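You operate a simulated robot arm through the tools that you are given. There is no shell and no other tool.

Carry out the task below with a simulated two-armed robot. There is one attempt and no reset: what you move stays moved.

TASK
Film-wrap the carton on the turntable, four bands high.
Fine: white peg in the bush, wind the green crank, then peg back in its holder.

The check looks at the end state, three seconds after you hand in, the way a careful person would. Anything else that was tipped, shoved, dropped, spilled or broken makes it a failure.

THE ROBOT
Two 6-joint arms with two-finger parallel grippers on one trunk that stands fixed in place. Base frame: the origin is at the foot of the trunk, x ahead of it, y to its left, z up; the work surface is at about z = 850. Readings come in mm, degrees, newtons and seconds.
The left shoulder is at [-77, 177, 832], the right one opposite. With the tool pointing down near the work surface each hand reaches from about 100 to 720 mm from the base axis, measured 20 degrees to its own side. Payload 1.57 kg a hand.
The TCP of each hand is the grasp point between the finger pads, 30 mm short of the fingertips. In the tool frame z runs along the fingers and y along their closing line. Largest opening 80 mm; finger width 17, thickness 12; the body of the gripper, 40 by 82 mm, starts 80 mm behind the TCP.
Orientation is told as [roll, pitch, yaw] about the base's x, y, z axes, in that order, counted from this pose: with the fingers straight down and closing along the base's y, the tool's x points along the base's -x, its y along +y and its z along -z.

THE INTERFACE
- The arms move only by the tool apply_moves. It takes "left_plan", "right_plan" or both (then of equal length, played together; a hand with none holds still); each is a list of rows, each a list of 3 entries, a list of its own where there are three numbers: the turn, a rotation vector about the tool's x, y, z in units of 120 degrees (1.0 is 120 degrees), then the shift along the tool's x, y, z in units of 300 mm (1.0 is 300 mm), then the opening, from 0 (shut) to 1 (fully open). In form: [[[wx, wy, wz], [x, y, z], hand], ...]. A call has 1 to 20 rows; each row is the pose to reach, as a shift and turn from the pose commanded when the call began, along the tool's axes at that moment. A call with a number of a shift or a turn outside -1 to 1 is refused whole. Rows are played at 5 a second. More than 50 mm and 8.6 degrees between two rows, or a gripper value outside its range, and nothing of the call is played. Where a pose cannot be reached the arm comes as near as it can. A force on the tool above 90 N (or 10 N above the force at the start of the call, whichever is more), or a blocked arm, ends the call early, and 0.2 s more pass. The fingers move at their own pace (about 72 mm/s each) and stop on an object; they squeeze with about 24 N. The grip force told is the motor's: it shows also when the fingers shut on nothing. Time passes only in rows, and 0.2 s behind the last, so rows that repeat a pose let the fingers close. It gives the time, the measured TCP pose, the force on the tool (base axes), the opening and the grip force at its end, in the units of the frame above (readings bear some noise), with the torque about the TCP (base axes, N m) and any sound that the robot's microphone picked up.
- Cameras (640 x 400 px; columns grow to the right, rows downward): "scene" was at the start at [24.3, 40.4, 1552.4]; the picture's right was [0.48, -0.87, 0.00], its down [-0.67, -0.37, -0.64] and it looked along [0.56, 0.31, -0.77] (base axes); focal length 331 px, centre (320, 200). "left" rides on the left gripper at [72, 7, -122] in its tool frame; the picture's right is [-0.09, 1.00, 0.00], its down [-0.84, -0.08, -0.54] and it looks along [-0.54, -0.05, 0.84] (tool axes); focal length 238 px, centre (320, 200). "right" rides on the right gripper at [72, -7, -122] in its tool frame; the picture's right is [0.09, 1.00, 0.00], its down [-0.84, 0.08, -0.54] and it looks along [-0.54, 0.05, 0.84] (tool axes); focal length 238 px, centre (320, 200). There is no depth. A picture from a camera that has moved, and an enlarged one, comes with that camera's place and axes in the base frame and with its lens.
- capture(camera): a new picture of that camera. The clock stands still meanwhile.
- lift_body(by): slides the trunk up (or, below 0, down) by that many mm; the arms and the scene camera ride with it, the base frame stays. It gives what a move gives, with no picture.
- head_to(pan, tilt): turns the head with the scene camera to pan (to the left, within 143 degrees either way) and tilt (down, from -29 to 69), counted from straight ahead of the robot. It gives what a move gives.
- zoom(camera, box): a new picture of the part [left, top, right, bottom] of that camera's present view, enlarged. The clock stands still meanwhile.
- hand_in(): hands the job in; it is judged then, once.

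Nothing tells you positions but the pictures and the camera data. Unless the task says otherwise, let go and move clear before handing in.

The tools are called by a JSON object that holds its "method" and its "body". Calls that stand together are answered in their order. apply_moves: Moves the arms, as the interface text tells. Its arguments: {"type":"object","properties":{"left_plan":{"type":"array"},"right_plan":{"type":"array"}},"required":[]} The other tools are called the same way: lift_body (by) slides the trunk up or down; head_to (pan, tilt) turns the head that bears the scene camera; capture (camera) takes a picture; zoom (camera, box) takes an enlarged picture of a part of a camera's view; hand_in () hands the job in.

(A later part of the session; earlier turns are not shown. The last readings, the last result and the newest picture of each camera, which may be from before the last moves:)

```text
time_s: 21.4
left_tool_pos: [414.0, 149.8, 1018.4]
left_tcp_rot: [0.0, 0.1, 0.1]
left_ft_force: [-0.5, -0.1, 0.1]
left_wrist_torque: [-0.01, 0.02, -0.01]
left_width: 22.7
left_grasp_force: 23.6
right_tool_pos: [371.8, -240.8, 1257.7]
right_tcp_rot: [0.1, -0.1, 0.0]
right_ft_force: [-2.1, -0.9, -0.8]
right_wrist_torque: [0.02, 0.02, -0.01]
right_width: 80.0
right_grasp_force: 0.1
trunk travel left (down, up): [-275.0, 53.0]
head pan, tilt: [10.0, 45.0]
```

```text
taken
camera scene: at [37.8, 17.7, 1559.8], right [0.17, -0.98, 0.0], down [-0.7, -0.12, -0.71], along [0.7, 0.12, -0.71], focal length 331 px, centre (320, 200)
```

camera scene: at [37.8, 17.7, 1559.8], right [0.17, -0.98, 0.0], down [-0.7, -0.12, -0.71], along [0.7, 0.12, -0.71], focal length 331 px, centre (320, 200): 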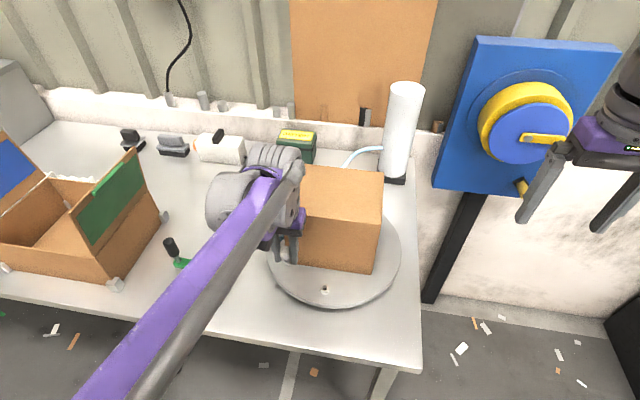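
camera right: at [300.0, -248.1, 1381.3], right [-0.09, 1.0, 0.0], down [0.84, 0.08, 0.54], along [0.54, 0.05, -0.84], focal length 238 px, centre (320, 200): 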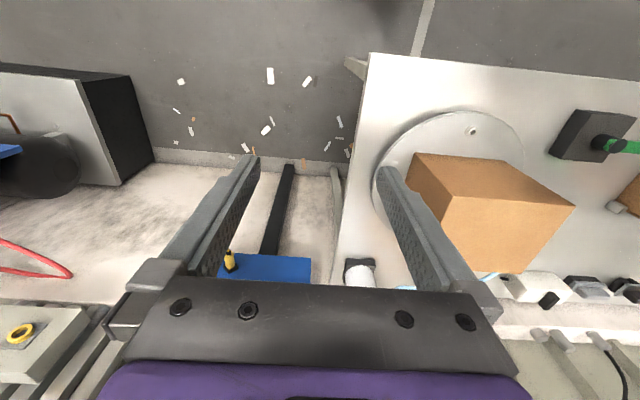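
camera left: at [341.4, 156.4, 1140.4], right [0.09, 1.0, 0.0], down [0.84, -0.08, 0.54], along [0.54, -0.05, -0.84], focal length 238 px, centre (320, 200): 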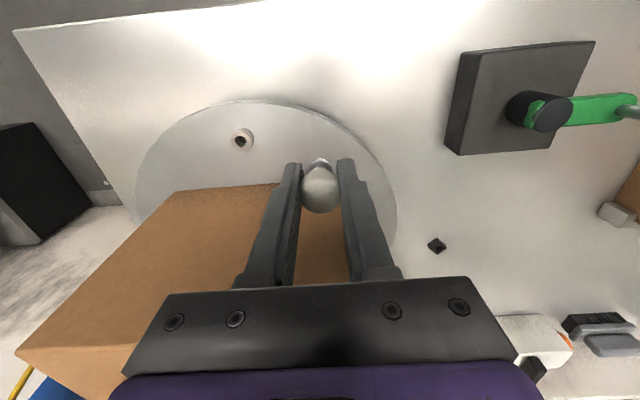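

The peg stays well in the grip. I'll zoom on the bush and the peg pin.

{"method": "zoom", "body": {"camera": "left", "box": [212, 115, 272, 165]}}

{"method": "zoom", "body": {"camera": "scene", "box": [300, 270, 350, 310]}}

{"method": "zoom", "body": {"camera": "left", "box": [280, 140, 360, 220]}}

{"method": "zoom", "body": {"camera": "right", "box": [440, 100, 540, 180]}}

```text
8.00 times, centred on (242, 140) of left
camera zoom: at [341.4, 156.4, 1140.4], right [0.09, 1.0, 0.0], down [0.84, -0.08, 0.54], along [0.54, -0.05, -0.84], focal length 1907 px, centre (944, 680)
```

zoom: 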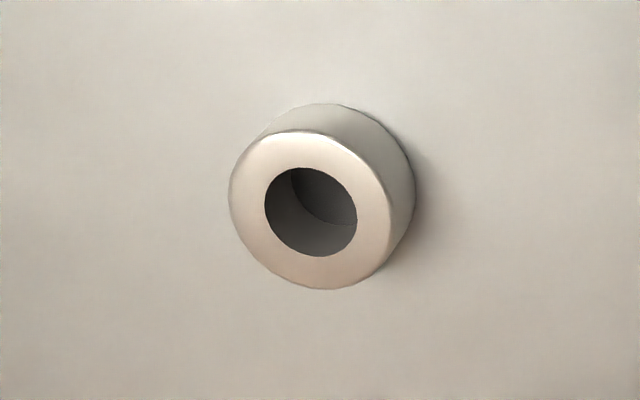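

```text
10.00 times, centred on (325, 290) of scene
camera zoom: at [37.8, 17.7, 1559.8], right [0.17, -0.98, 0.0], down [-0.7, -0.12, -0.71], along [0.7, 0.12, -0.71], focal length 3314 px, centre (270, -700)
```

zoom: 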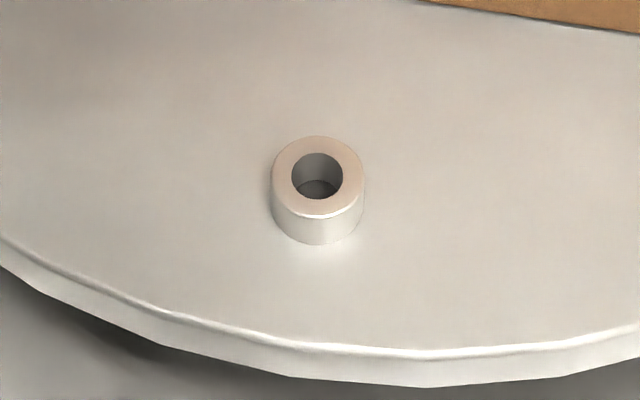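

```text
5.00 times, centred on (320, 180) of left
camera zoom: at [341.4, 156.4, 1140.4], right [0.09, 1.0, 0.0], down [0.84, -0.08, 0.54], along [0.54, -0.05, -0.84], focal length 1192 px, centre (320, 300)
```

zoom: 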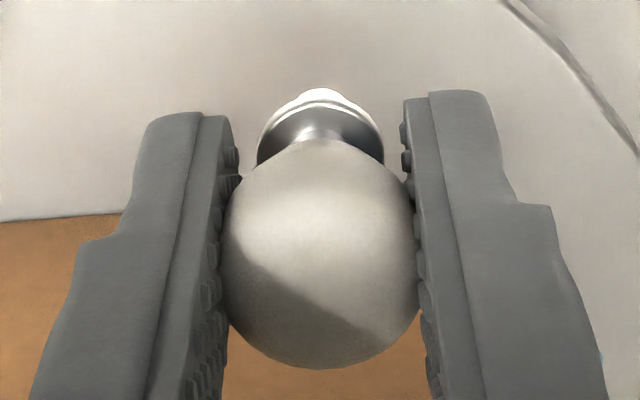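

```text
5.00 times, centred on (490, 140) of right
camera zoom: at [300.4, -248.0, 1381.3], right [-0.09, 1.0, 0.0], down [0.84, 0.08, 0.54], along [0.54, 0.05, -0.84], focal length 1192 px, centre (-530, 500)
```

zoom: 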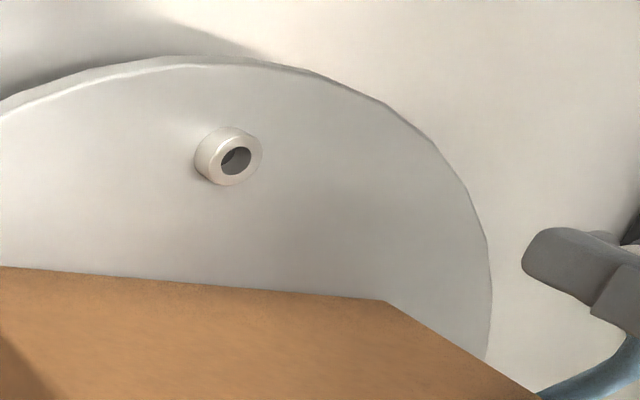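

The bush is a raised ring, about 20 mm across with a hole about 11.5 mm. It triangulates to (414, 70.5, 909) at its top. I'll bring the peg right above it, with the pin tip some 20 mm above the ring.

{"method": "apply_moves", "body": {"left_plan": [[[0, 0, 0], [0, -0.08, 0], 0], [[0, 0, 0], [0, -0.16, 0], 0], [[0, 0, 0], [0, -0.23, 0], 0], [[0, 0, 0], [0, -0.264, 0], 0], [[0, 0, 0], [0, -0.264, 0.05], 0], [[0, 0, 0], [0, -0.264, 0.1], 0], [[0, 0, 0], [0, -0.264, 0.144], 0], [[0, 0, 0], [0, -0.264, 0.144], 0]]}}

{"method": "capture", "body": {"camera": "left"}}

{"method": "capture", "body": {"camera": "scene"}}

{"method": "capture", "body": {"camera": "right"}}

```text
time_s: 23.2
left_tool_pos: [414.9, 69.9, 975.5]
left_tcp_rot: [0.1, 0.0, 0.0]
left_ft_force: [0.2, -0.8, -0.7]
left_wrist_torque: [0.02, -0.02, -0.02]
left_width: 22.2
left_grasp_force: 24.0
right_tool_pos: [372.0, -242.1, 1259.1]
right_tcp_rot: [0.1, -0.1, 0.0]
right_ft_force: [0.2, -0.1, 0.4]
right_wrist_torque: [0.0, 0.0, -0.02]
right_width: 80.0
right_grasp_force: 0.1
trunk travel left (down, up): [-275.0, 53.0]
head pan, tilt: [10.0, 45.0]
```

```text
taken
camera left: at [341.8, 76.9, 1097.9], right [0.09, 1.0, 0.0], down [0.84, -0.08, 0.54], along [0.54, -0.05, -0.84], focal length 238 px, centre (320, 200)
```

left: 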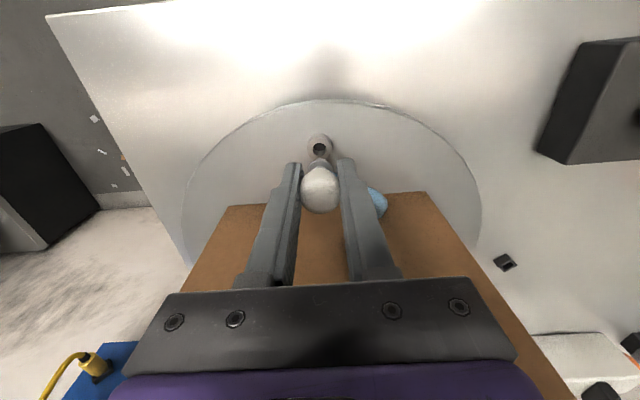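

```text
taken
camera scene: at [37.2, 17.3, 1559.8], right [0.17, -0.98, 0.0], down [-0.7, -0.12, -0.71], along [0.7, 0.12, -0.71], focal length 331 px, centre (320, 200)
```

scene: 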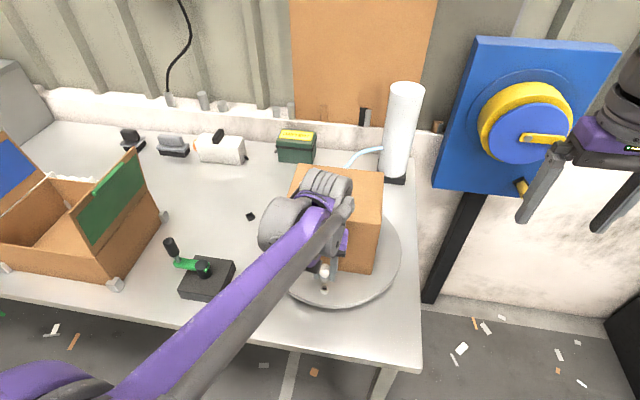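

```text
taken
camera right: at [299.9, -248.3, 1381.4], right [-0.09, 1.0, 0.0], down [0.84, 0.08, 0.54], along [0.54, 0.05, -0.84], focal length 238 px, centre (320, 200)
```

right: 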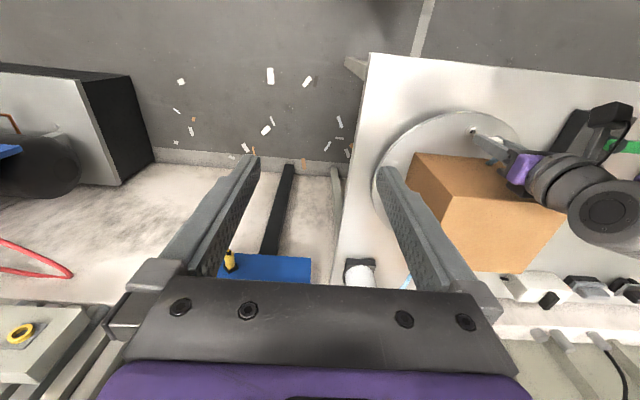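

The pin is above the bush. The wrist is close to the carton's top edge, so I'll check both the alignment and that clearance.

{"method": "zoom", "body": {"camera": "right", "box": [400, 80, 640, 280]}}

{"method": "zoom", "body": {"camera": "scene", "box": [240, 150, 400, 310]}}

{"method": "zoom", "body": {"camera": "scene", "box": [305, 250, 345, 300]}}

{"method": "zoom", "body": {"camera": "left", "box": [290, 120, 350, 210]}}

```text
2.00 times, centred on (520, 180) of right
camera zoom: at [299.9, -248.3, 1381.4], right [-0.09, 1.0, 0.0], down [0.84, 0.08, 0.54], along [0.54, 0.05, -0.84], focal length 477 px, centre (-80, 240)
```

zoom: 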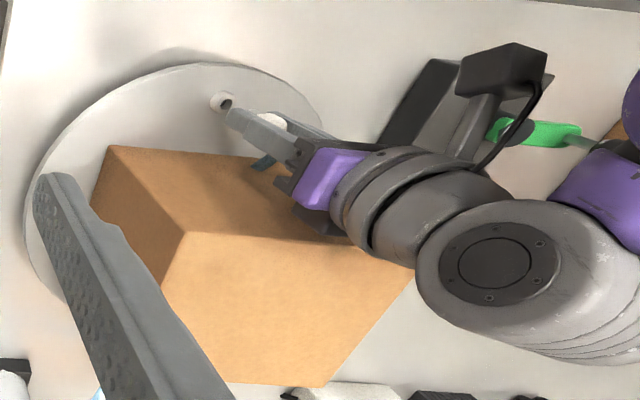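

```text
2.50 times, centred on (320, 230) of scene
camera zoom: at [37.2, 17.3, 1559.8], right [0.17, -0.98, 0.0], down [-0.7, -0.12, -0.71], along [0.7, 0.12, -0.71], focal length 829 px, centre (320, 125)
```

zoom: 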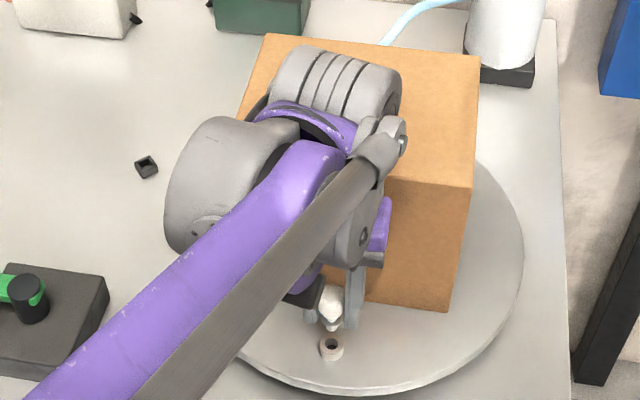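

```text
8.00 times, centred on (325, 275) of scene
camera zoom: at [37.2, 17.3, 1559.8], right [0.17, -0.98, 0.0], down [-0.7, -0.12, -0.71], along [0.7, 0.12, -0.71], focal length 2652 px, centre (280, -400)
```

zoom: 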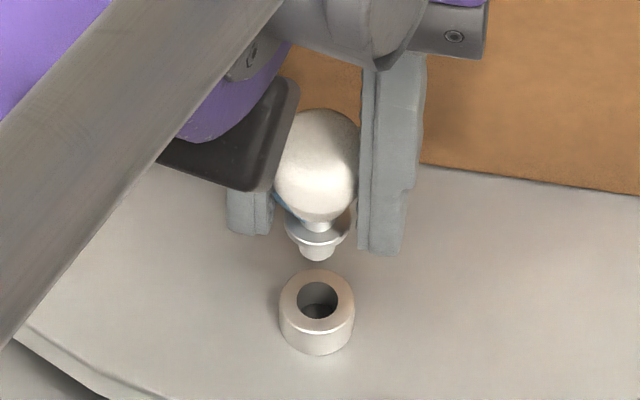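

```text
4.44 times, centred on (320, 165) of left
camera zoom: at [341.8, 76.9, 1097.9], right [0.09, 1.0, 0.0], down [0.84, -0.08, 0.54], along [0.54, -0.05, -0.84], focal length 1059 px, centre (320, 356)
```

zoom: 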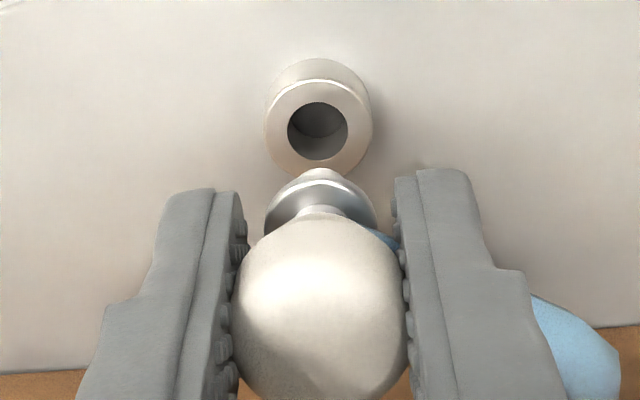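

From both views the pin tip sits near z 930 and the bush top near 905–909. The pin looks about 1 mm too far in +x and 0.4 mm too far in +y. I'll correct slightly and lower 20 mm, to just above the ring.

{"method": "apply_moves", "body": {"left_plan": [[[0, 0, 0], [0.0027, -0.0013, 0.02], 0], [[0, 0, 0], [0.0027, -0.0013, 0.04], 0], [[0, 0, 0], [0.0027, -0.0013, 0.055], 0], [[0, 0, 0], [0.0027, -0.0013, 0.0667], 0], [[0, 0, 0], [0.0027, -0.0013, 0.0667], 0]]}}

{"method": "zoom", "body": {"camera": "scene", "box": [305, 250, 345, 300]}}

{"method": "zoom", "body": {"camera": "left", "box": [290, 120, 350, 210]}}

{"method": "zoom", "body": {"camera": "right", "box": [400, 80, 640, 280]}}

```text
time_s: 24.4
left_tool_pos: [413.9, 70.4, 956.5]
left_tcp_rot: [0.1, 0.0, 0.0]
left_ft_force: [0.2, -0.1, -0.5]
left_wrist_torque: [0.02, -0.01, -0.02]
left_width: 22.3
left_grasp_force: 24.3
right_tool_pos: [370.9, -241.5, 1258.7]
right_tcp_rot: [0.0, -0.1, 0.0]
right_ft_force: [-0.4, -0.2, 0.8]
right_wrist_torque: [0.0, 0.0, -0.02]
right_width: 80.0
right_grasp_force: 0.0
trunk travel left (down, up): [-275.0, 53.0]
head pan, tilt: [10.0, 45.0]
```

```text
8.00 times, centred on (325, 275) of scene
camera zoom: at [37.3, 17.3, 1559.8], right [0.17, -0.98, 0.0], down [-0.7, -0.12, -0.71], along [0.7, 0.12, -0.71], focal length 2652 px, centre (280, -400)
```

zoom: 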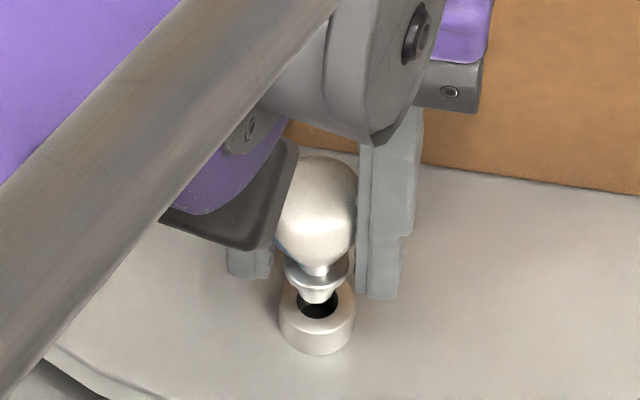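

```text
4.44 times, centred on (320, 165) of left
camera zoom: at [340.7, 76.8, 1077.9], right [0.09, 1.0, 0.0], down [0.84, -0.08, 0.54], along [0.54, -0.05, -0.84], focal length 1059 px, centre (320, 356)
```

zoom: 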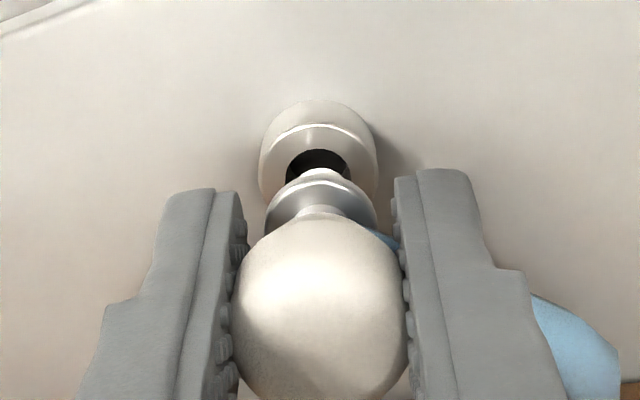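

```text
2.00 times, centred on (520, 180) of right
camera zoom: at [300.0, -248.3, 1381.3], right [-0.09, 1.0, 0.0], down [0.84, 0.08, 0.54], along [0.54, 0.05, -0.84], focal length 477 px, centre (-80, 240)
```

zoom: 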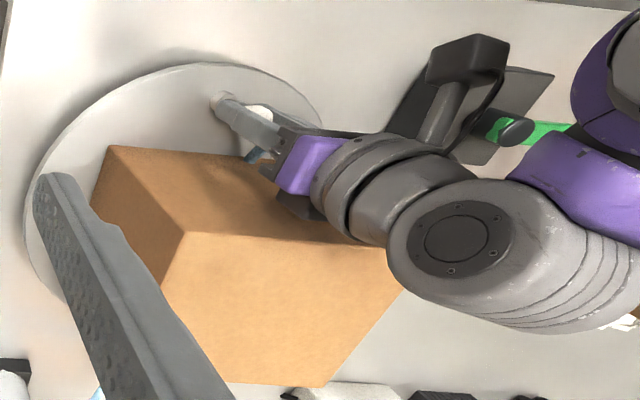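

The pin is now a few millimetres above the hole and laterally centred within half a millimetre. The fore-aft offset is uncertain until the gap is known, so I'll go down in small steps and look again.

{"method": "apply_moves", "body": {"left_plan": [[[0, 0, 0], [0, 0, 0.005], 0], [[0, 0, 0], [0, 0, 0.01], 0], [[0, 0, 0], [0, 0, 0.01], 0]]}}

{"method": "zoom", "body": {"camera": "scene", "box": [310, 265, 334, 295]}}

{"method": "zoom", "body": {"camera": "left", "box": [300, 135, 340, 185]}}

```text
time_s: 25.2
left_tool_pos: [413.5, 70.5, 953.1]
left_tcp_rot: [0.0, 0.0, 0.0]
left_ft_force: [0.1, -0.1, 0.1]
left_wrist_torque: [-0.01, 0.01, -0.01]
left_width: 22.1
left_grasp_force: 25.0
right_tool_pos: [371.2, -241.5, 1259.0]
right_tcp_rot: [0.0, 0.0, -0.1]
right_ft_force: [0.6, -0.3, -0.4]
right_wrist_torque: [-0.01, -0.03, 0.0]
right_width: 80.2
right_grasp_force: 0.0
trunk travel left (down, up): [-275.0, 53.0]
head pan, tilt: [10.0, 45.0]
```

```text
13.33 times, centred on (322, 280) of scene
camera zoom: at [37.3, 17.3, 1559.8], right [0.17, -0.98, 0.0], down [-0.7, -0.12, -0.71], along [0.7, 0.12, -0.71], focal length 4419 px, centre (293, -867)
```

zoom: 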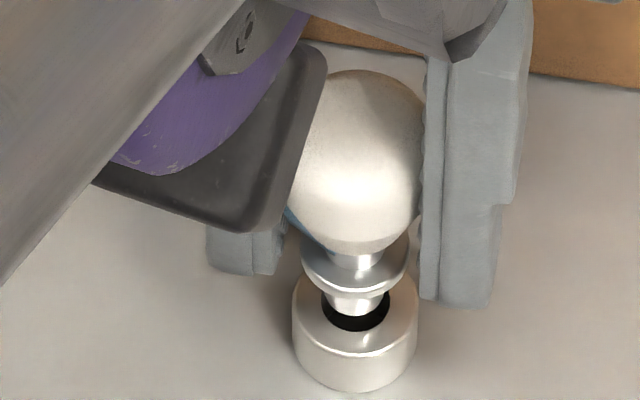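

```text
8.00 times, centred on (320, 160) of left
camera zoom: at [340.8, 76.6, 1074.7], right [0.09, 1.0, 0.0], down [0.84, -0.08, 0.54], along [0.54, -0.05, -0.84], focal length 1907 px, centre (320, 520)
```

zoom: 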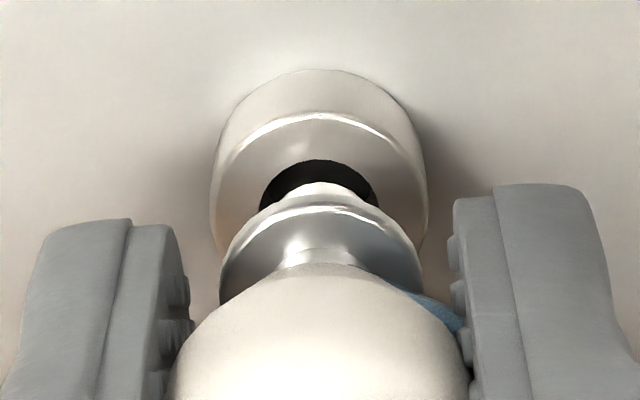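

The views agree that the gap is about 3 mm with the pin over the hole. I'll go down gently, reading the force.

{"method": "apply_moves", "body": {"left_plan": [[[0, 0, 0], [0, 0, 0.005], 0], [[0, 0, 0], [0, 0, 0.01], 0], [[0, 0, 0], [0, 0, 0.014], 0], [[0, 0, 0], [0, 0, 0.018], 0]]}}

{"method": "zoom", "body": {"camera": "scene", "box": [310, 265, 334, 295]}}

{"method": "zoom", "body": {"camera": "left", "box": [300, 135, 340, 185]}}

```text
time_s: 26.2
left_tool_pos: [413.7, 68.9, 946.5]
left_tcp_rot: [0.0, 0.0, 0.0]
left_ft_force: [0.5, 0.1, -0.4]
left_wrist_torque: [0.04, 0.01, 0.0]
left_width: 22.3
left_grasp_force: 23.5
right_tool_pos: [371.4, -242.8, 1258.7]
right_tcp_rot: [0.0, 0.0, 0.0]
right_ft_force: [0.6, -0.2, 0.9]
right_wrist_torque: [-0.01, 0.0, 0.0]
right_width: 80.2
right_grasp_force: 0.0
trunk travel left (down, up): [-275.0, 53.0]
head pan, tilt: [10.0, 45.0]
```

```text
13.33 times, centred on (322, 280) of scene
camera zoom: at [37.4, 17.3, 1559.8], right [0.17, -0.98, 0.0], down [-0.7, -0.12, -0.71], along [0.7, 0.12, -0.71], focal length 4419 px, centre (293, -867)
```

zoom: 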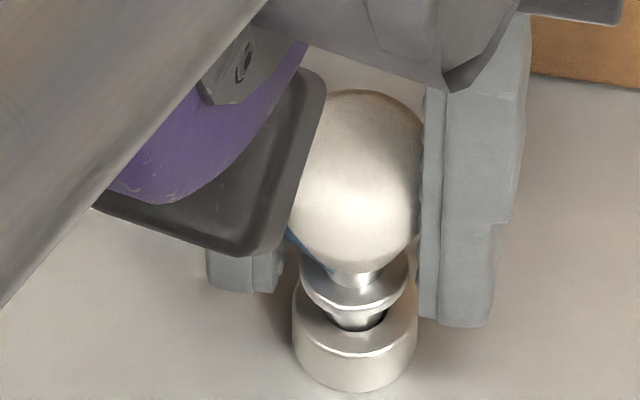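

```text
8.00 times, centred on (320, 160) of left
camera zoom: at [340.6, 76.6, 1069.4], right [0.09, 1.0, 0.0], down [0.84, -0.08, 0.54], along [0.54, -0.05, -0.84], focal length 1907 px, centre (320, 520)
```

zoom: 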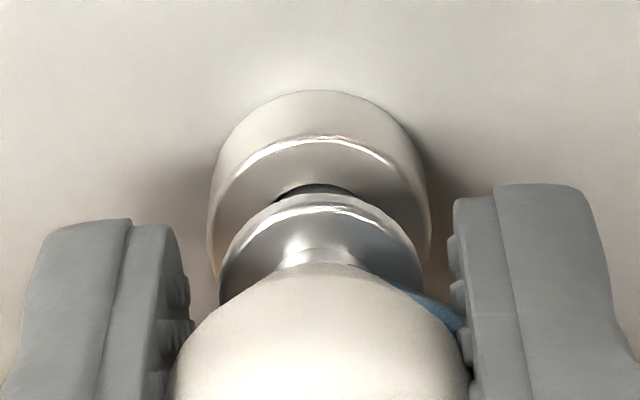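

The pin is entering the hole freely. I'll continue until the flange seats.

{"method": "apply_moves", "body": {"left_plan": [[[0, 0, 0], [0, 0, 0.005], 0], [[0, 0, 0], [0, 0, 0.01], 0], [[0, 0, 0], [0, 0, 0.013], 0], [[0, 0, 0], [0, 0, 0.016], 0]]}}

{"method": "zoom", "body": {"camera": "scene", "box": [310, 265, 334, 295]}}

{"method": "zoom", "body": {"camera": "left", "box": [300, 135, 340, 185]}}

```text
time_s: 27.2
left_tool_pos: [414.5, 72.0, 942.9]
left_tcp_rot: [0.0, 0.0, 0.0]
left_ft_force: [0.5, 0.9, 0.1]
left_wrist_torque: [-0.02, 0.0, -0.02]
left_width: 22.3
left_grasp_force: 24.1
right_tool_pos: [371.0, -241.8, 1259.5]
right_tcp_rot: [0.0, 0.0, 0.0]
right_ft_force: [-0.5, -0.2, -0.5]
right_wrist_torque: [-0.01, -0.02, 0.03]
right_width: 80.0
right_grasp_force: 0.0
trunk travel left (down, up): [-275.0, 53.0]
head pan, tilt: [10.0, 45.0]
```

```text
13.33 times, centred on (322, 280) of scene
camera zoom: at [37.4, 17.3, 1559.8], right [0.17, -0.98, 0.0], down [-0.7, -0.12, -0.71], along [0.7, 0.12, -0.71], focal length 4419 px, centre (293, -867)
```

zoom: 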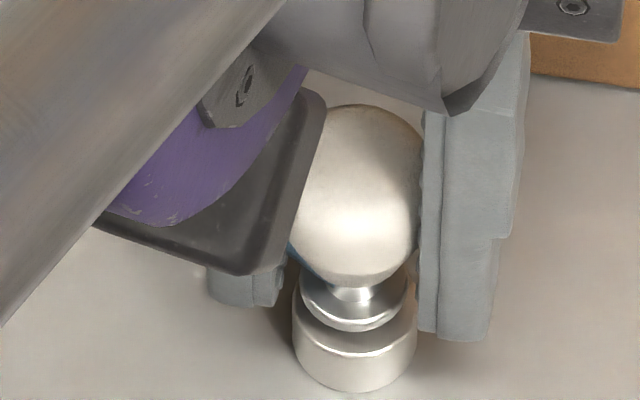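

```text
8.00 times, centred on (320, 160) of left
camera zoom: at [340.9, 76.6, 1064.6], right [0.09, 1.0, 0.0], down [0.84, -0.08, 0.54], along [0.54, -0.05, -0.84], focal length 1907 px, centre (320, 520)
```

zoom: 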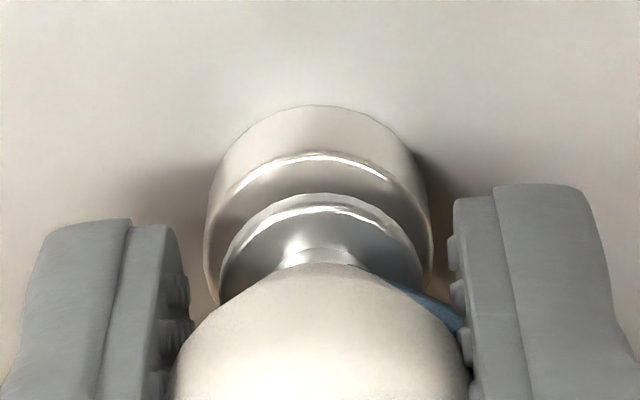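

Still no force, and the flange is a few millimetres above the ring. I'll continue down in small steps.

{"method": "apply_moves", "body": {"left_plan": [[[0, 0, 0], [0, 0, 0.004], 0], [[0, 0, 0], [0, 0, 0.008], 0], [[0, 0, 0], [0, 0, 0.011], 0], [[0, 0, 0], [0, 0, 0.011], 0]]}}

{"method": "zoom", "body": {"camera": "scene", "box": [310, 265, 334, 295]}}

```text
time_s: 28.2
left_tool_pos: [414.5, 70.2, 938.2]
left_tcp_rot: [0.0, 0.0, 0.1]
left_ft_force: [0.6, -1.1, -3.1]
left_wrist_torque: [-0.03, -0.03, 0.01]
left_width: 22.1
left_grasp_force: 24.4
right_tool_pos: [370.5, -241.8, 1258.0]
right_tcp_rot: [0.0, -0.1, 0.1]
right_ft_force: [-0.2, -0.8, -0.3]
right_wrist_torque: [0.02, 0.02, -0.02]
right_width: 80.2
right_grasp_force: 0.0
trunk travel left (down, up): [-275.0, 53.0]
head pan, tilt: [10.0, 45.0]
```

```text
13.33 times, centred on (322, 280) of scene
camera zoom: at [37.6, 17.2, 1559.7], right [0.17, -0.98, 0.0], down [-0.7, -0.12, -0.71], along [0.7, 0.12, -0.71], focal length 4419 px, centre (293, -867)
```

zoom: 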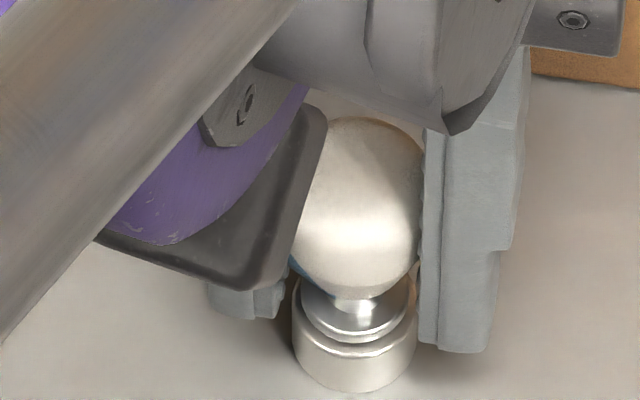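

The flange has almost reached the ring. One or two more millimetres should seat it.

{"method": "apply_moves", "body": {"left_plan": [[[0, 0, 0], [0, 0, 0.0035], 0], [[0, 0, 0], [0, 0, 0.007], 0], [[0, 0, 0], [0, 0, 0.007], 0]]}}

{"method": "zoom", "body": {"camera": "scene", "box": [310, 265, 334, 295]}}

{"method": "zoom", "body": {"camera": "left", "box": [300, 135, 340, 185]}}

```text
time_s: 29.0
left_tool_pos: [412.4, 71.3, 937.8]
left_tcp_rot: [0.0, -0.1, 0.0]
left_ft_force: [4.5, 0.8, 15.6]
left_wrist_torque: [-0.04, -0.18, 0.01]
left_width: 22.0
left_grasp_force: 24.0
right_tool_pos: [371.0, -241.2, 1259.5]
right_tcp_rot: [0.0, 0.0, 0.0]
right_ft_force: [-0.5, -0.2, 0.6]
right_wrist_torque: [0.01, -0.02, 0.01]
right_width: 79.9
right_grasp_force: 0.0
trunk travel left (down, up): [-275.0, 53.0]
head pan, tilt: [10.0, 45.0]
```

```text
13.33 times, centred on (322, 280) of scene
camera zoom: at [36.9, 17.1, 1560.0], right [0.17, -0.98, 0.0], down [-0.7, -0.12, -0.71], along [0.7, 0.12, -0.71], focal length 4419 px, centre (293, -867)
```

zoom: 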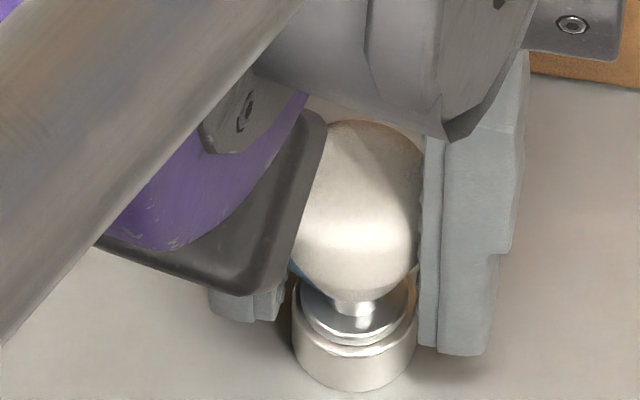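

```text
8.00 times, centred on (320, 160) of left
camera zoom: at [340.8, 76.4, 1059.9], right [0.09, 1.0, 0.0], down [0.84, -0.08, 0.54], along [0.54, -0.05, -0.84], focal length 1907 px, centre (320, 520)
```

zoom: 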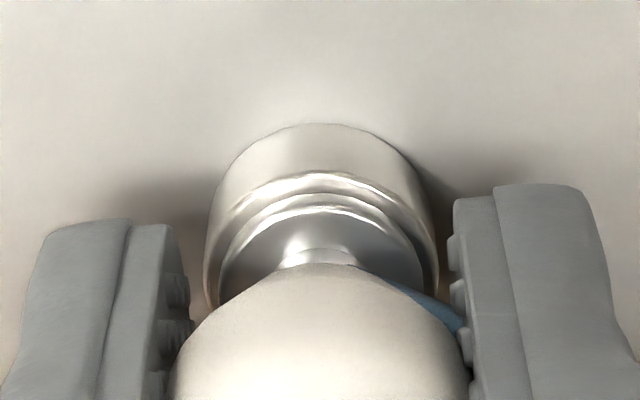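

The peg is seated in the bush with about 16 N downward. I'll ease off, open the fingers and rise straight up.

{"method": "apply_moves", "body": {"left_plan": [[[0, 0, 0], [0, 0, -0.003], 0], [[0, 0, 0], [0, 0, -0.003], 0.4], [[0, 0, 0], [0, 0, -0.003], 0.55], [[0, 0, 0], [0, 0, -0.003], 0.55], [[0, 0, 0], [0, 0, -0.05], 0.55], [[0, 0, 0], [0, 0, -0.12], 0.55], [[0, 0, 0], [0, 0, -0.2], 0.55], [[0, 0, 0], [0, 0, -0.28], 0.55], [[0, 0, 0], [0, 0, -0.28], 0.55]]}}

{"method": "capture", "body": {"camera": "left"}}

{"method": "capture", "body": {"camera": "scene"}}

{"method": "capture", "body": {"camera": "right"}}

```text
time_s: 31.0
left_tool_pos: [411.8, 70.5, 1020.3]
left_tcp_rot: [0.1, 0.0, 0.0]
left_ft_force: [0.1, 0.5, 0.2]
left_wrist_torque: [-0.01, 0.01, -0.03]
left_width: 44.1
left_grasp_force: 0.1
right_tool_pos: [373.1, -241.6, 1257.9]
right_tcp_rot: [0.0, 0.0, 0.0]
right_ft_force: [0.2, 0.2, -0.1]
right_wrist_torque: [-0.01, 0.01, 0.02]
right_width: 80.2
right_grasp_force: 0.0
trunk travel left (down, up): [-275.0, 53.0]
head pan, tilt: [10.0, 45.0]
```

```text
taken
camera left: at [340.1, 76.8, 1143.2], right [0.09, 1.0, 0.0], down [0.84, -0.08, 0.54], along [0.54, -0.05, -0.84], focal length 238 px, centre (320, 200)
```

left: 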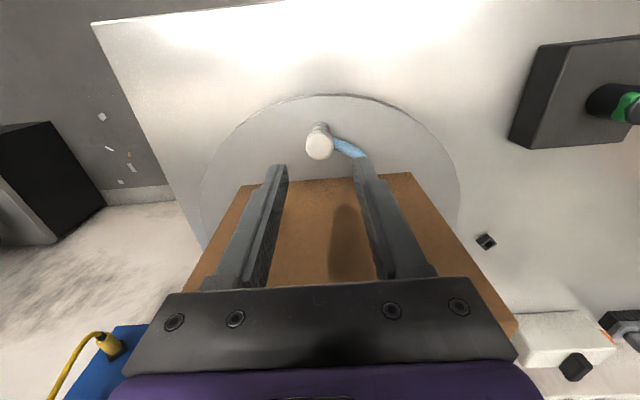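

```text
taken
camera scene: at [37.5, 17.3, 1559.8], right [0.17, -0.98, 0.0], down [-0.7, -0.12, -0.71], along [0.7, 0.12, -0.71], focal length 331 px, centre (320, 200)
```

scene: 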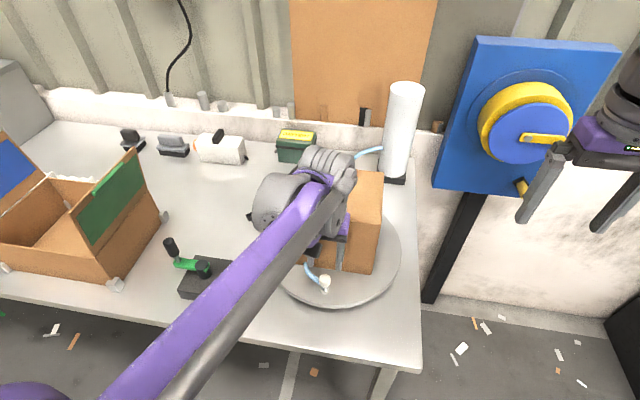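

```text
taken
camera right: at [300.1, -248.3, 1381.3], right [-0.09, 1.0, 0.0], down [0.84, 0.08, 0.54], along [0.54, 0.05, -0.84], focal length 238 px, centre (320, 200)
```

right: 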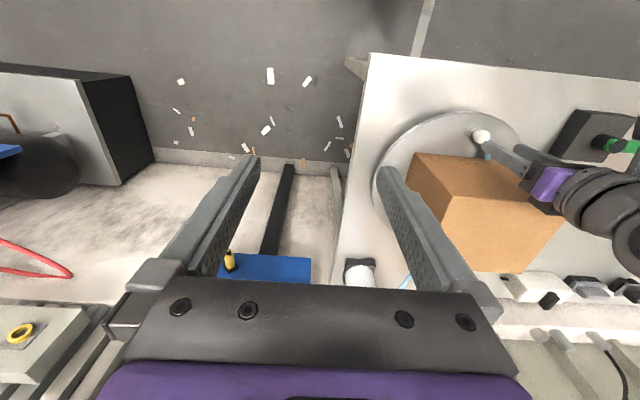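

The peg stands in the bush and its cord runs around the carton's left side to the roll. Now I'll rise and move the left hand over toward the crank.

{"method": "apply_moves", "body": {"left_plan": [[[0, 0, 0], [0, 0, -0.1], 0.55], [[0, 0, 0], [0, 0, -0.2], 0.55], [[0, 0, 0], [0, 0, -0.3], 0.55], [[0, 0, 0], [0.02, 0.12, -0.35], 0.7], [[0, 0, 0], [0.04, 0.25, -0.37], 0.8], [[0, 0, 0], [0.06, 0.38, -0.37], 0.9], [[0, 0, 0], [0.06, 0.5, -0.37], 1], [[0, 0, 0], [0.06, 0.63, -0.37], 1], [[0, 0, 0], [0.06, 0.75, -0.37], 1], [[0, 0, 0], [0.06, 0.86, -0.37], 1], [[0, 0, 0], [0.06, 0.95, -0.37], 1], [[0, 0, 0], [0.06, 0.95, -0.37], 1]]}}

{"method": "capture", "body": {"camera": "left"}}

{"method": "capture", "body": {"camera": "scene"}}

```text
time_s: 33.6
left_tool_pos: [395.0, 353.7, 1133.0]
left_tcp_rot: [0.0, 0.0, 0.0]
left_ft_force: [-0.2, -0.6, 0.4]
left_wrist_torque: [0.01, 0.01, -0.01]
left_width: 79.8
left_grasp_force: 0.1
right_tool_pos: [372.4, -241.5, 1257.4]
right_tcp_rot: [0.0, -0.1, -0.1]
right_ft_force: [-0.1, 0.3, 0.3]
right_wrist_torque: [0.01, 0.02, -0.02]
right_width: 80.0
right_grasp_force: 0.1
trunk travel left (down, up): [-275.0, 53.0]
head pan, tilt: [10.0, 45.0]
```

```text
taken
camera left: at [322.6, 360.9, 1254.1], right [0.09, 1.0, 0.0], down [0.84, -0.08, 0.54], along [0.54, -0.05, -0.84], focal length 238 px, centre (320, 200)
```

left: 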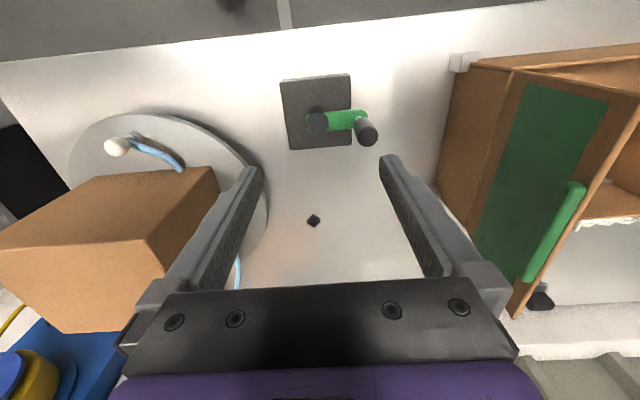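

```text
taken
camera scene: at [37.2, 16.9, 1559.8], right [0.17, -0.98, 0.0], down [-0.7, -0.12, -0.71], along [0.7, 0.12, -0.71], focal length 331 px, centre (320, 200)
```

scene: 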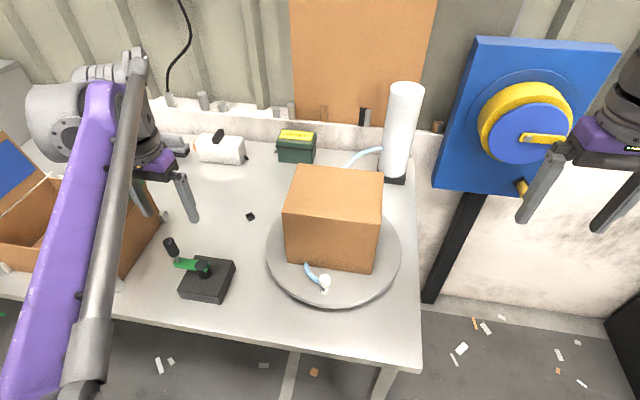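

The crank is in clear view with nothing around it but the open box further left. I'll look closer at the crank and at the box's nearest edge.

{"method": "zoom", "body": {"camera": "left", "box": [260, 50, 420, 170]}}

{"method": "zoom", "body": {"camera": "left", "box": [400, 30, 640, 330]}}

{"method": "zoom", "body": {"camera": "scene", "box": [150, 220, 250, 310]}}

{"method": "zoom", "body": {"camera": "scene", "box": [260, 130, 440, 310]}}

```text
3.33 times, centred on (340, 110) of left
camera zoom: at [322.6, 360.9, 1254.1], right [0.09, 1.0, 0.0], down [0.84, -0.08, 0.54], along [0.54, -0.05, -0.84], focal length 794 px, centre (253, 500)
```

zoom: 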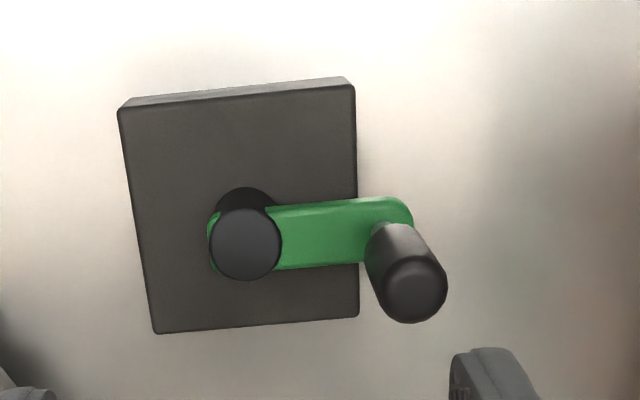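

```text
1.33 times, centred on (520, 180) of left
camera zoom: at [322.6, 360.9, 1254.1], right [0.09, 1.0, 0.0], down [0.84, -0.08, 0.54], along [0.54, -0.05, -0.84], focal length 318 px, centre (53, 227)
```

zoom: 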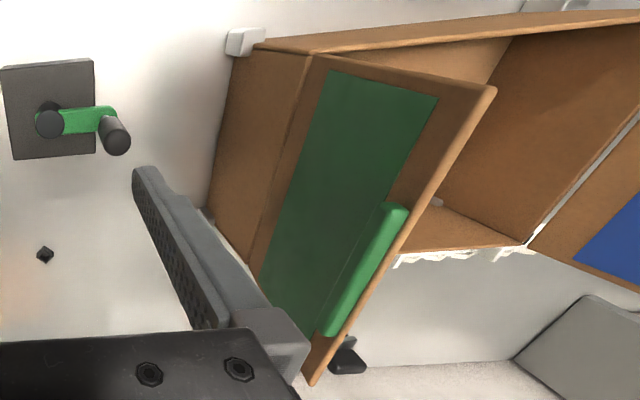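

```text
4.44 times, centred on (200, 265) of scene
camera zoom: at [37.2, 16.9, 1559.8], right [0.17, -0.98, 0.0], down [-0.7, -0.12, -0.71], along [0.7, 0.12, -0.71], focal length 1473 px, centre (853, -89)
```

zoom: 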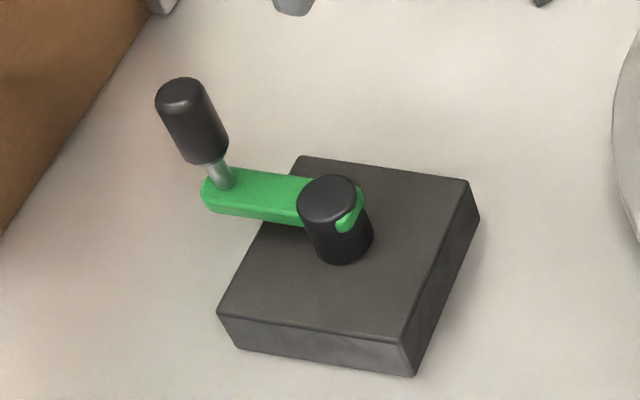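

```text
2.22 times, centred on (350, 220) of scene
camera zoom: at [37.2, 16.9, 1559.8], right [0.17, -0.98, 0.0], down [-0.7, -0.12, -0.71], along [0.7, 0.12, -0.71], focal length 736 px, centre (253, 156)
```

zoom: 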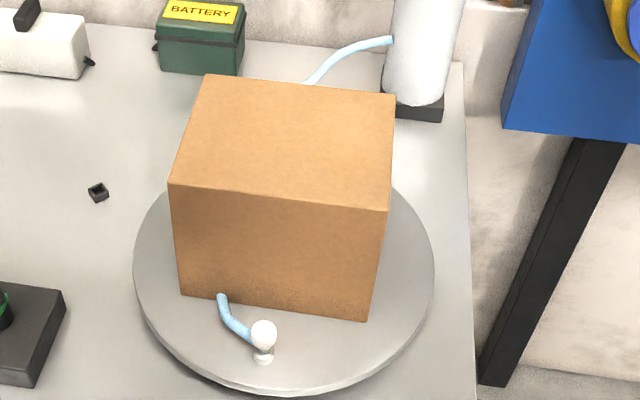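

The crank hub is at about (410, 350) and the free-standing handle at about (411, 406). The grip is roughly 22 mm thick, from z 946 to 1000. I'll hover above the handle to check the alignment.

{"method": "apply_moves", "body": {"left_plan": [[[0, 0, 0], [-0.02, 0.07, 0.05], 1], [[0, 0, 0], [-0.04, 0.13, 0.12], 1], [[0, 0, 0], [-0.053, 0.176, 0.18], 1], [[0, 0, 0], [-0.053, 0.176, 0.243], 1], [[0, 0, 0], [-0.053, 0.176, 0.243], 1]]}}

{"method": "capture", "body": {"camera": "left"}}

{"method": "capture", "body": {"camera": "scene"}}

```text
time_s: 34.8
left_tool_pos: [411.5, 408.3, 1059.1]
left_tcp_rot: [0.0, 0.0, 0.0]
left_ft_force: [0.2, 0.8, 0.4]
left_wrist_torque: [0.01, 0.01, 0.0]
left_width: 79.9
left_grasp_force: 0.1
right_tool_pos: [371.1, -240.8, 1259.0]
right_tcp_rot: [0.0, 0.0, -0.1]
right_ft_force: [-0.1, -0.4, -0.2]
right_wrist_torque: [0.0, 0.01, 0.02]
right_width: 79.9
right_grasp_force: 0.0
trunk travel left (down, up): [-275.0, 53.0]
head pan, tilt: [10.0, 45.0]
```

```text
taken
camera left: at [338.2, 414.4, 1180.9], right [0.09, 1.0, 0.0], down [0.84, -0.08, 0.54], along [0.54, -0.05, -0.84], focal length 238 px, centre (320, 200)
```

left: 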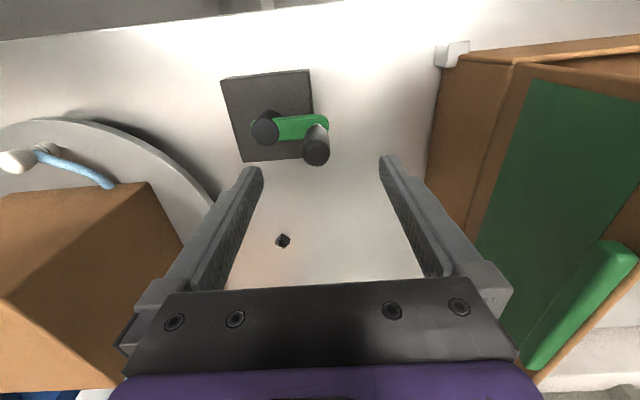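

```text
taken
camera scene: at [37.3, 17.4, 1559.8], right [0.17, -0.98, 0.0], down [-0.7, -0.12, -0.71], along [0.7, 0.12, -0.71], focal length 331 px, centre (320, 200)
```

scene: 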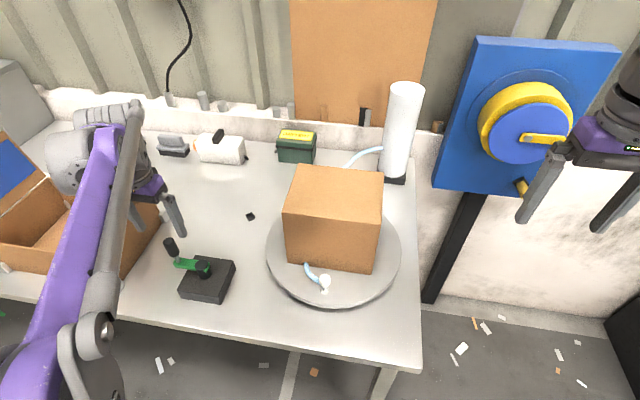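

The box's flap stands upright near y 510 with its top at about z 1135, and the left wrist housing is on that side. I'll check that clearance before going lower.

{"method": "head_to", "body": {"pan": 35, "tilt": 40}}

{"method": "capture", "body": {"camera": "scene"}}

{"method": "zoom", "body": {"camera": "right", "box": [440, 60, 640, 260]}}

```text
time_s: 35.7
left_tool_pos: [411.3, 407.4, 1060.4]
left_tcp_rot: [0.0, -0.1, 0.0]
left_ft_force: [-0.9, -0.5, 0.4]
left_wrist_torque: [0.06, 0.0, -0.02]
left_width: 79.7
left_grasp_force: 0.0
right_tool_pos: [370.1, -241.7, 1258.9]
right_tcp_rot: [0.0, 0.0, 0.0]
right_ft_force: [-0.4, 0.4, -0.1]
right_wrist_torque: [-0.02, -0.02, 0.01]
right_width: 79.8
right_grasp_force: 0.1
trunk travel left (down, up): [-275.0, 53.0]
head pan, tilt: [35.0, 40.0]
```

```text
taken
camera scene: at [26.9, 51.9, 1567.0], right [0.57, -0.82, 0.0], down [-0.53, -0.37, -0.77], along [0.63, 0.44, -0.64], focal length 331 px, centre (320, 200)
```

scene: 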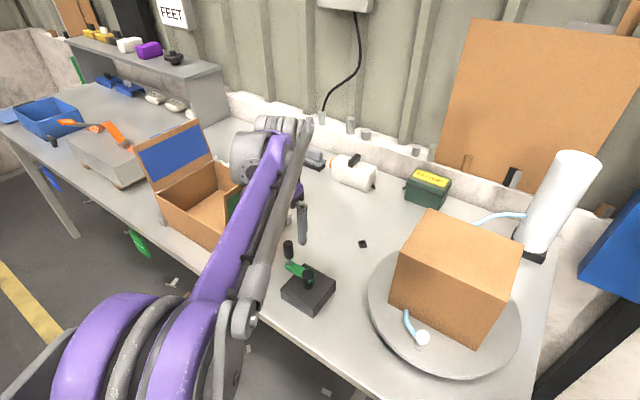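

```text
2.00 times, centred on (540, 160) of right
camera zoom: at [300.0, -248.3, 1381.3], right [-0.09, 1.0, 0.0], down [0.84, 0.08, 0.54], along [0.54, 0.05, -0.84], focal length 477 px, centre (-120, 280)
```

zoom: 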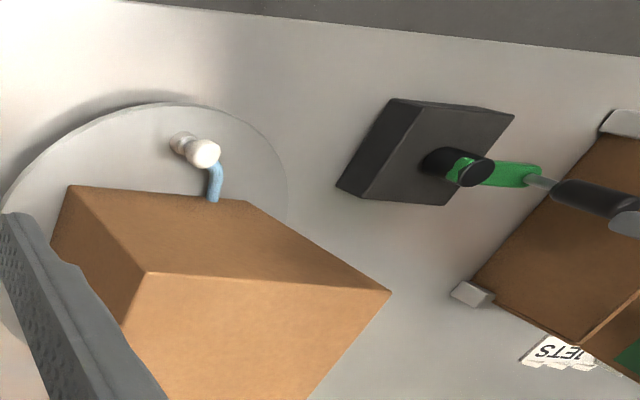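

{"method": "zoom", "body": {"camera": "scene", "box": [180, 100, 350, 320]}}

{"method": "zoom", "body": {"camera": "scene", "box": [200, 100, 320, 220]}}

```text
1.82 times, centred on (265, 210) of scene
camera zoom: at [26.9, 51.9, 1567.0], right [0.57, -0.82, 0.0], down [-0.53, -0.37, -0.77], along [0.63, 0.44, -0.64], focal length 603 px, centre (420, 182)
```

zoom: 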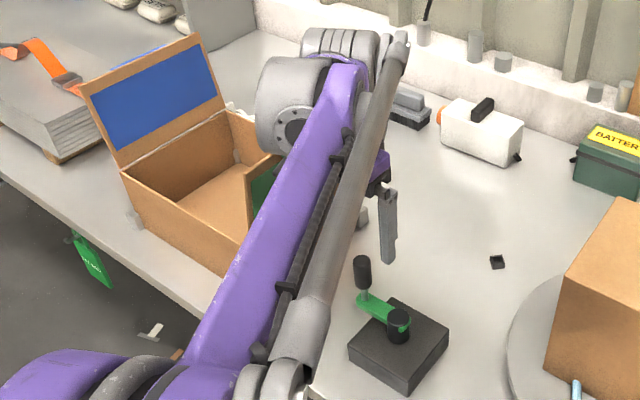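

```text
3.33 times, centred on (260, 160) of scene
camera zoom: at [26.9, 51.9, 1567.0], right [0.57, -0.82, 0.0], down [-0.53, -0.37, -0.77], along [0.63, 0.44, -0.64], focal length 1105 px, centre (520, 333)
```

zoom: 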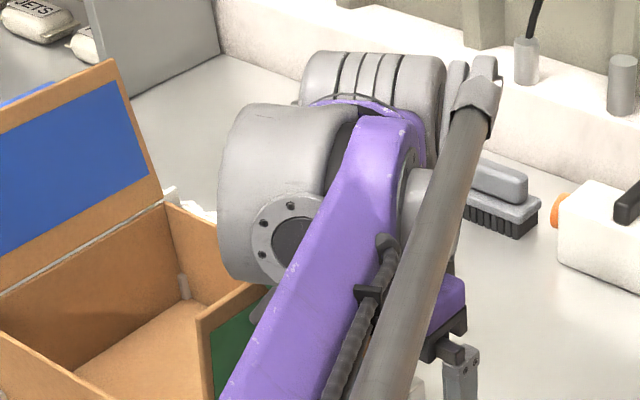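

The wrist housing would pass within a couple of centimetres of the flap's corner. I'll turn the hand 90° so the fingers close along x. Then I'll lean the wrist about 10° away from the flap and grip only the upper part of the handle.

{"method": "apply_moves", "body": {"left_plan": [[[0, 0, -0.0682], [0, 0, 0], 1], [[0, 0, -0.1364], [0, 0, 0], 1], [[0, 0, -0.2045], [0, 0, 0], 1], [[0, 0, -0.2727], [0, 0, 0], 1], [[0, 0, -0.3409], [0, 0, 0], 1], [[0, 0, -0.4091], [0, 0, 0], 1], [[0, 0, -0.4773], [0, 0, 0], 1], [[0, 0, -0.5455], [0, 0, 0], 1], [[0, 0, -0.6136], [0, 0, 0], 1], [[0, 0, -0.6818], [0, 0, 0], 1], [[0, 0, -0.75], [0, 0, 0], 1], [[0, 0, -0.75], [0, 0, 0], 1]]}}

{"method": "capture", "body": {"camera": "left"}}

{"method": "zoom", "body": {"camera": "scene", "box": [180, 100, 350, 320]}}

```text
time_s: 38.3
left_tool_pos: [411.7, 408.4, 1059.8]
left_tcp_rot: [0.0, 0.0, 90.1]
left_ft_force: [-0.5, -0.3, 0.8]
left_wrist_torque: [0.01, 0.02, 0.0]
left_width: 80.0
left_grasp_force: 0.1
right_tool_pos: [370.1, -241.3, 1258.8]
right_tcp_rot: [0.0, 0.1, 0.0]
right_ft_force: [-0.7, -0.1, 0.0]
right_wrist_torque: [-0.01, -0.04, 0.02]
right_width: 80.1
right_grasp_force: 0.0
trunk travel left (down, up): [-275.0, 53.0]
head pan, tilt: [35.0, 40.0]
```

```text
taken
camera left: at [403.8, 335.9, 1181.2], right [-1.0, 0.09, 0.0], down [0.08, 0.84, 0.54], along [0.05, 0.54, -0.84], focal length 238 px, centre (320, 200)
```

left: 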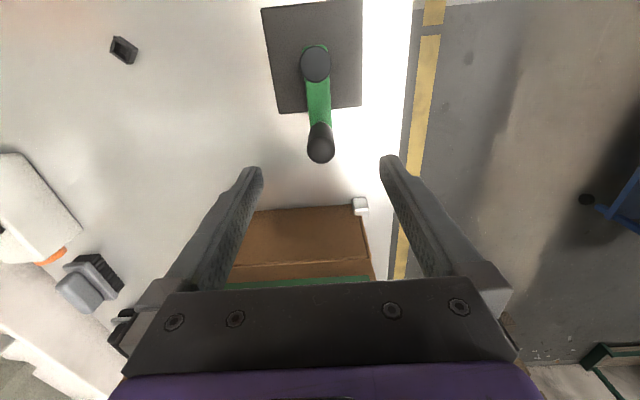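

```text
1.82 times, centred on (265, 210) of scene
camera zoom: at [26.9, 52.0, 1567.1], right [0.57, -0.82, 0.0], down [-0.53, -0.37, -0.77], along [0.63, 0.44, -0.64], focal length 603 px, centre (420, 182)
```

zoom: 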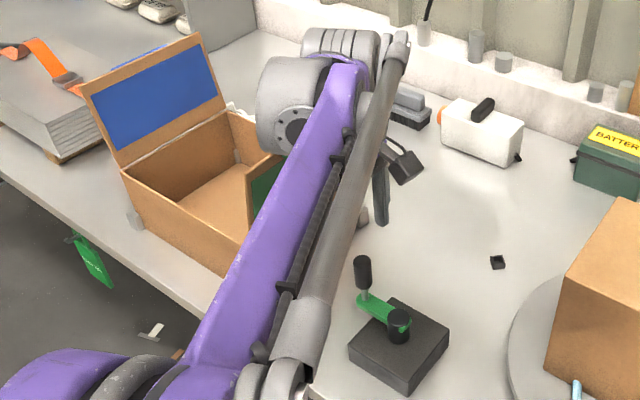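

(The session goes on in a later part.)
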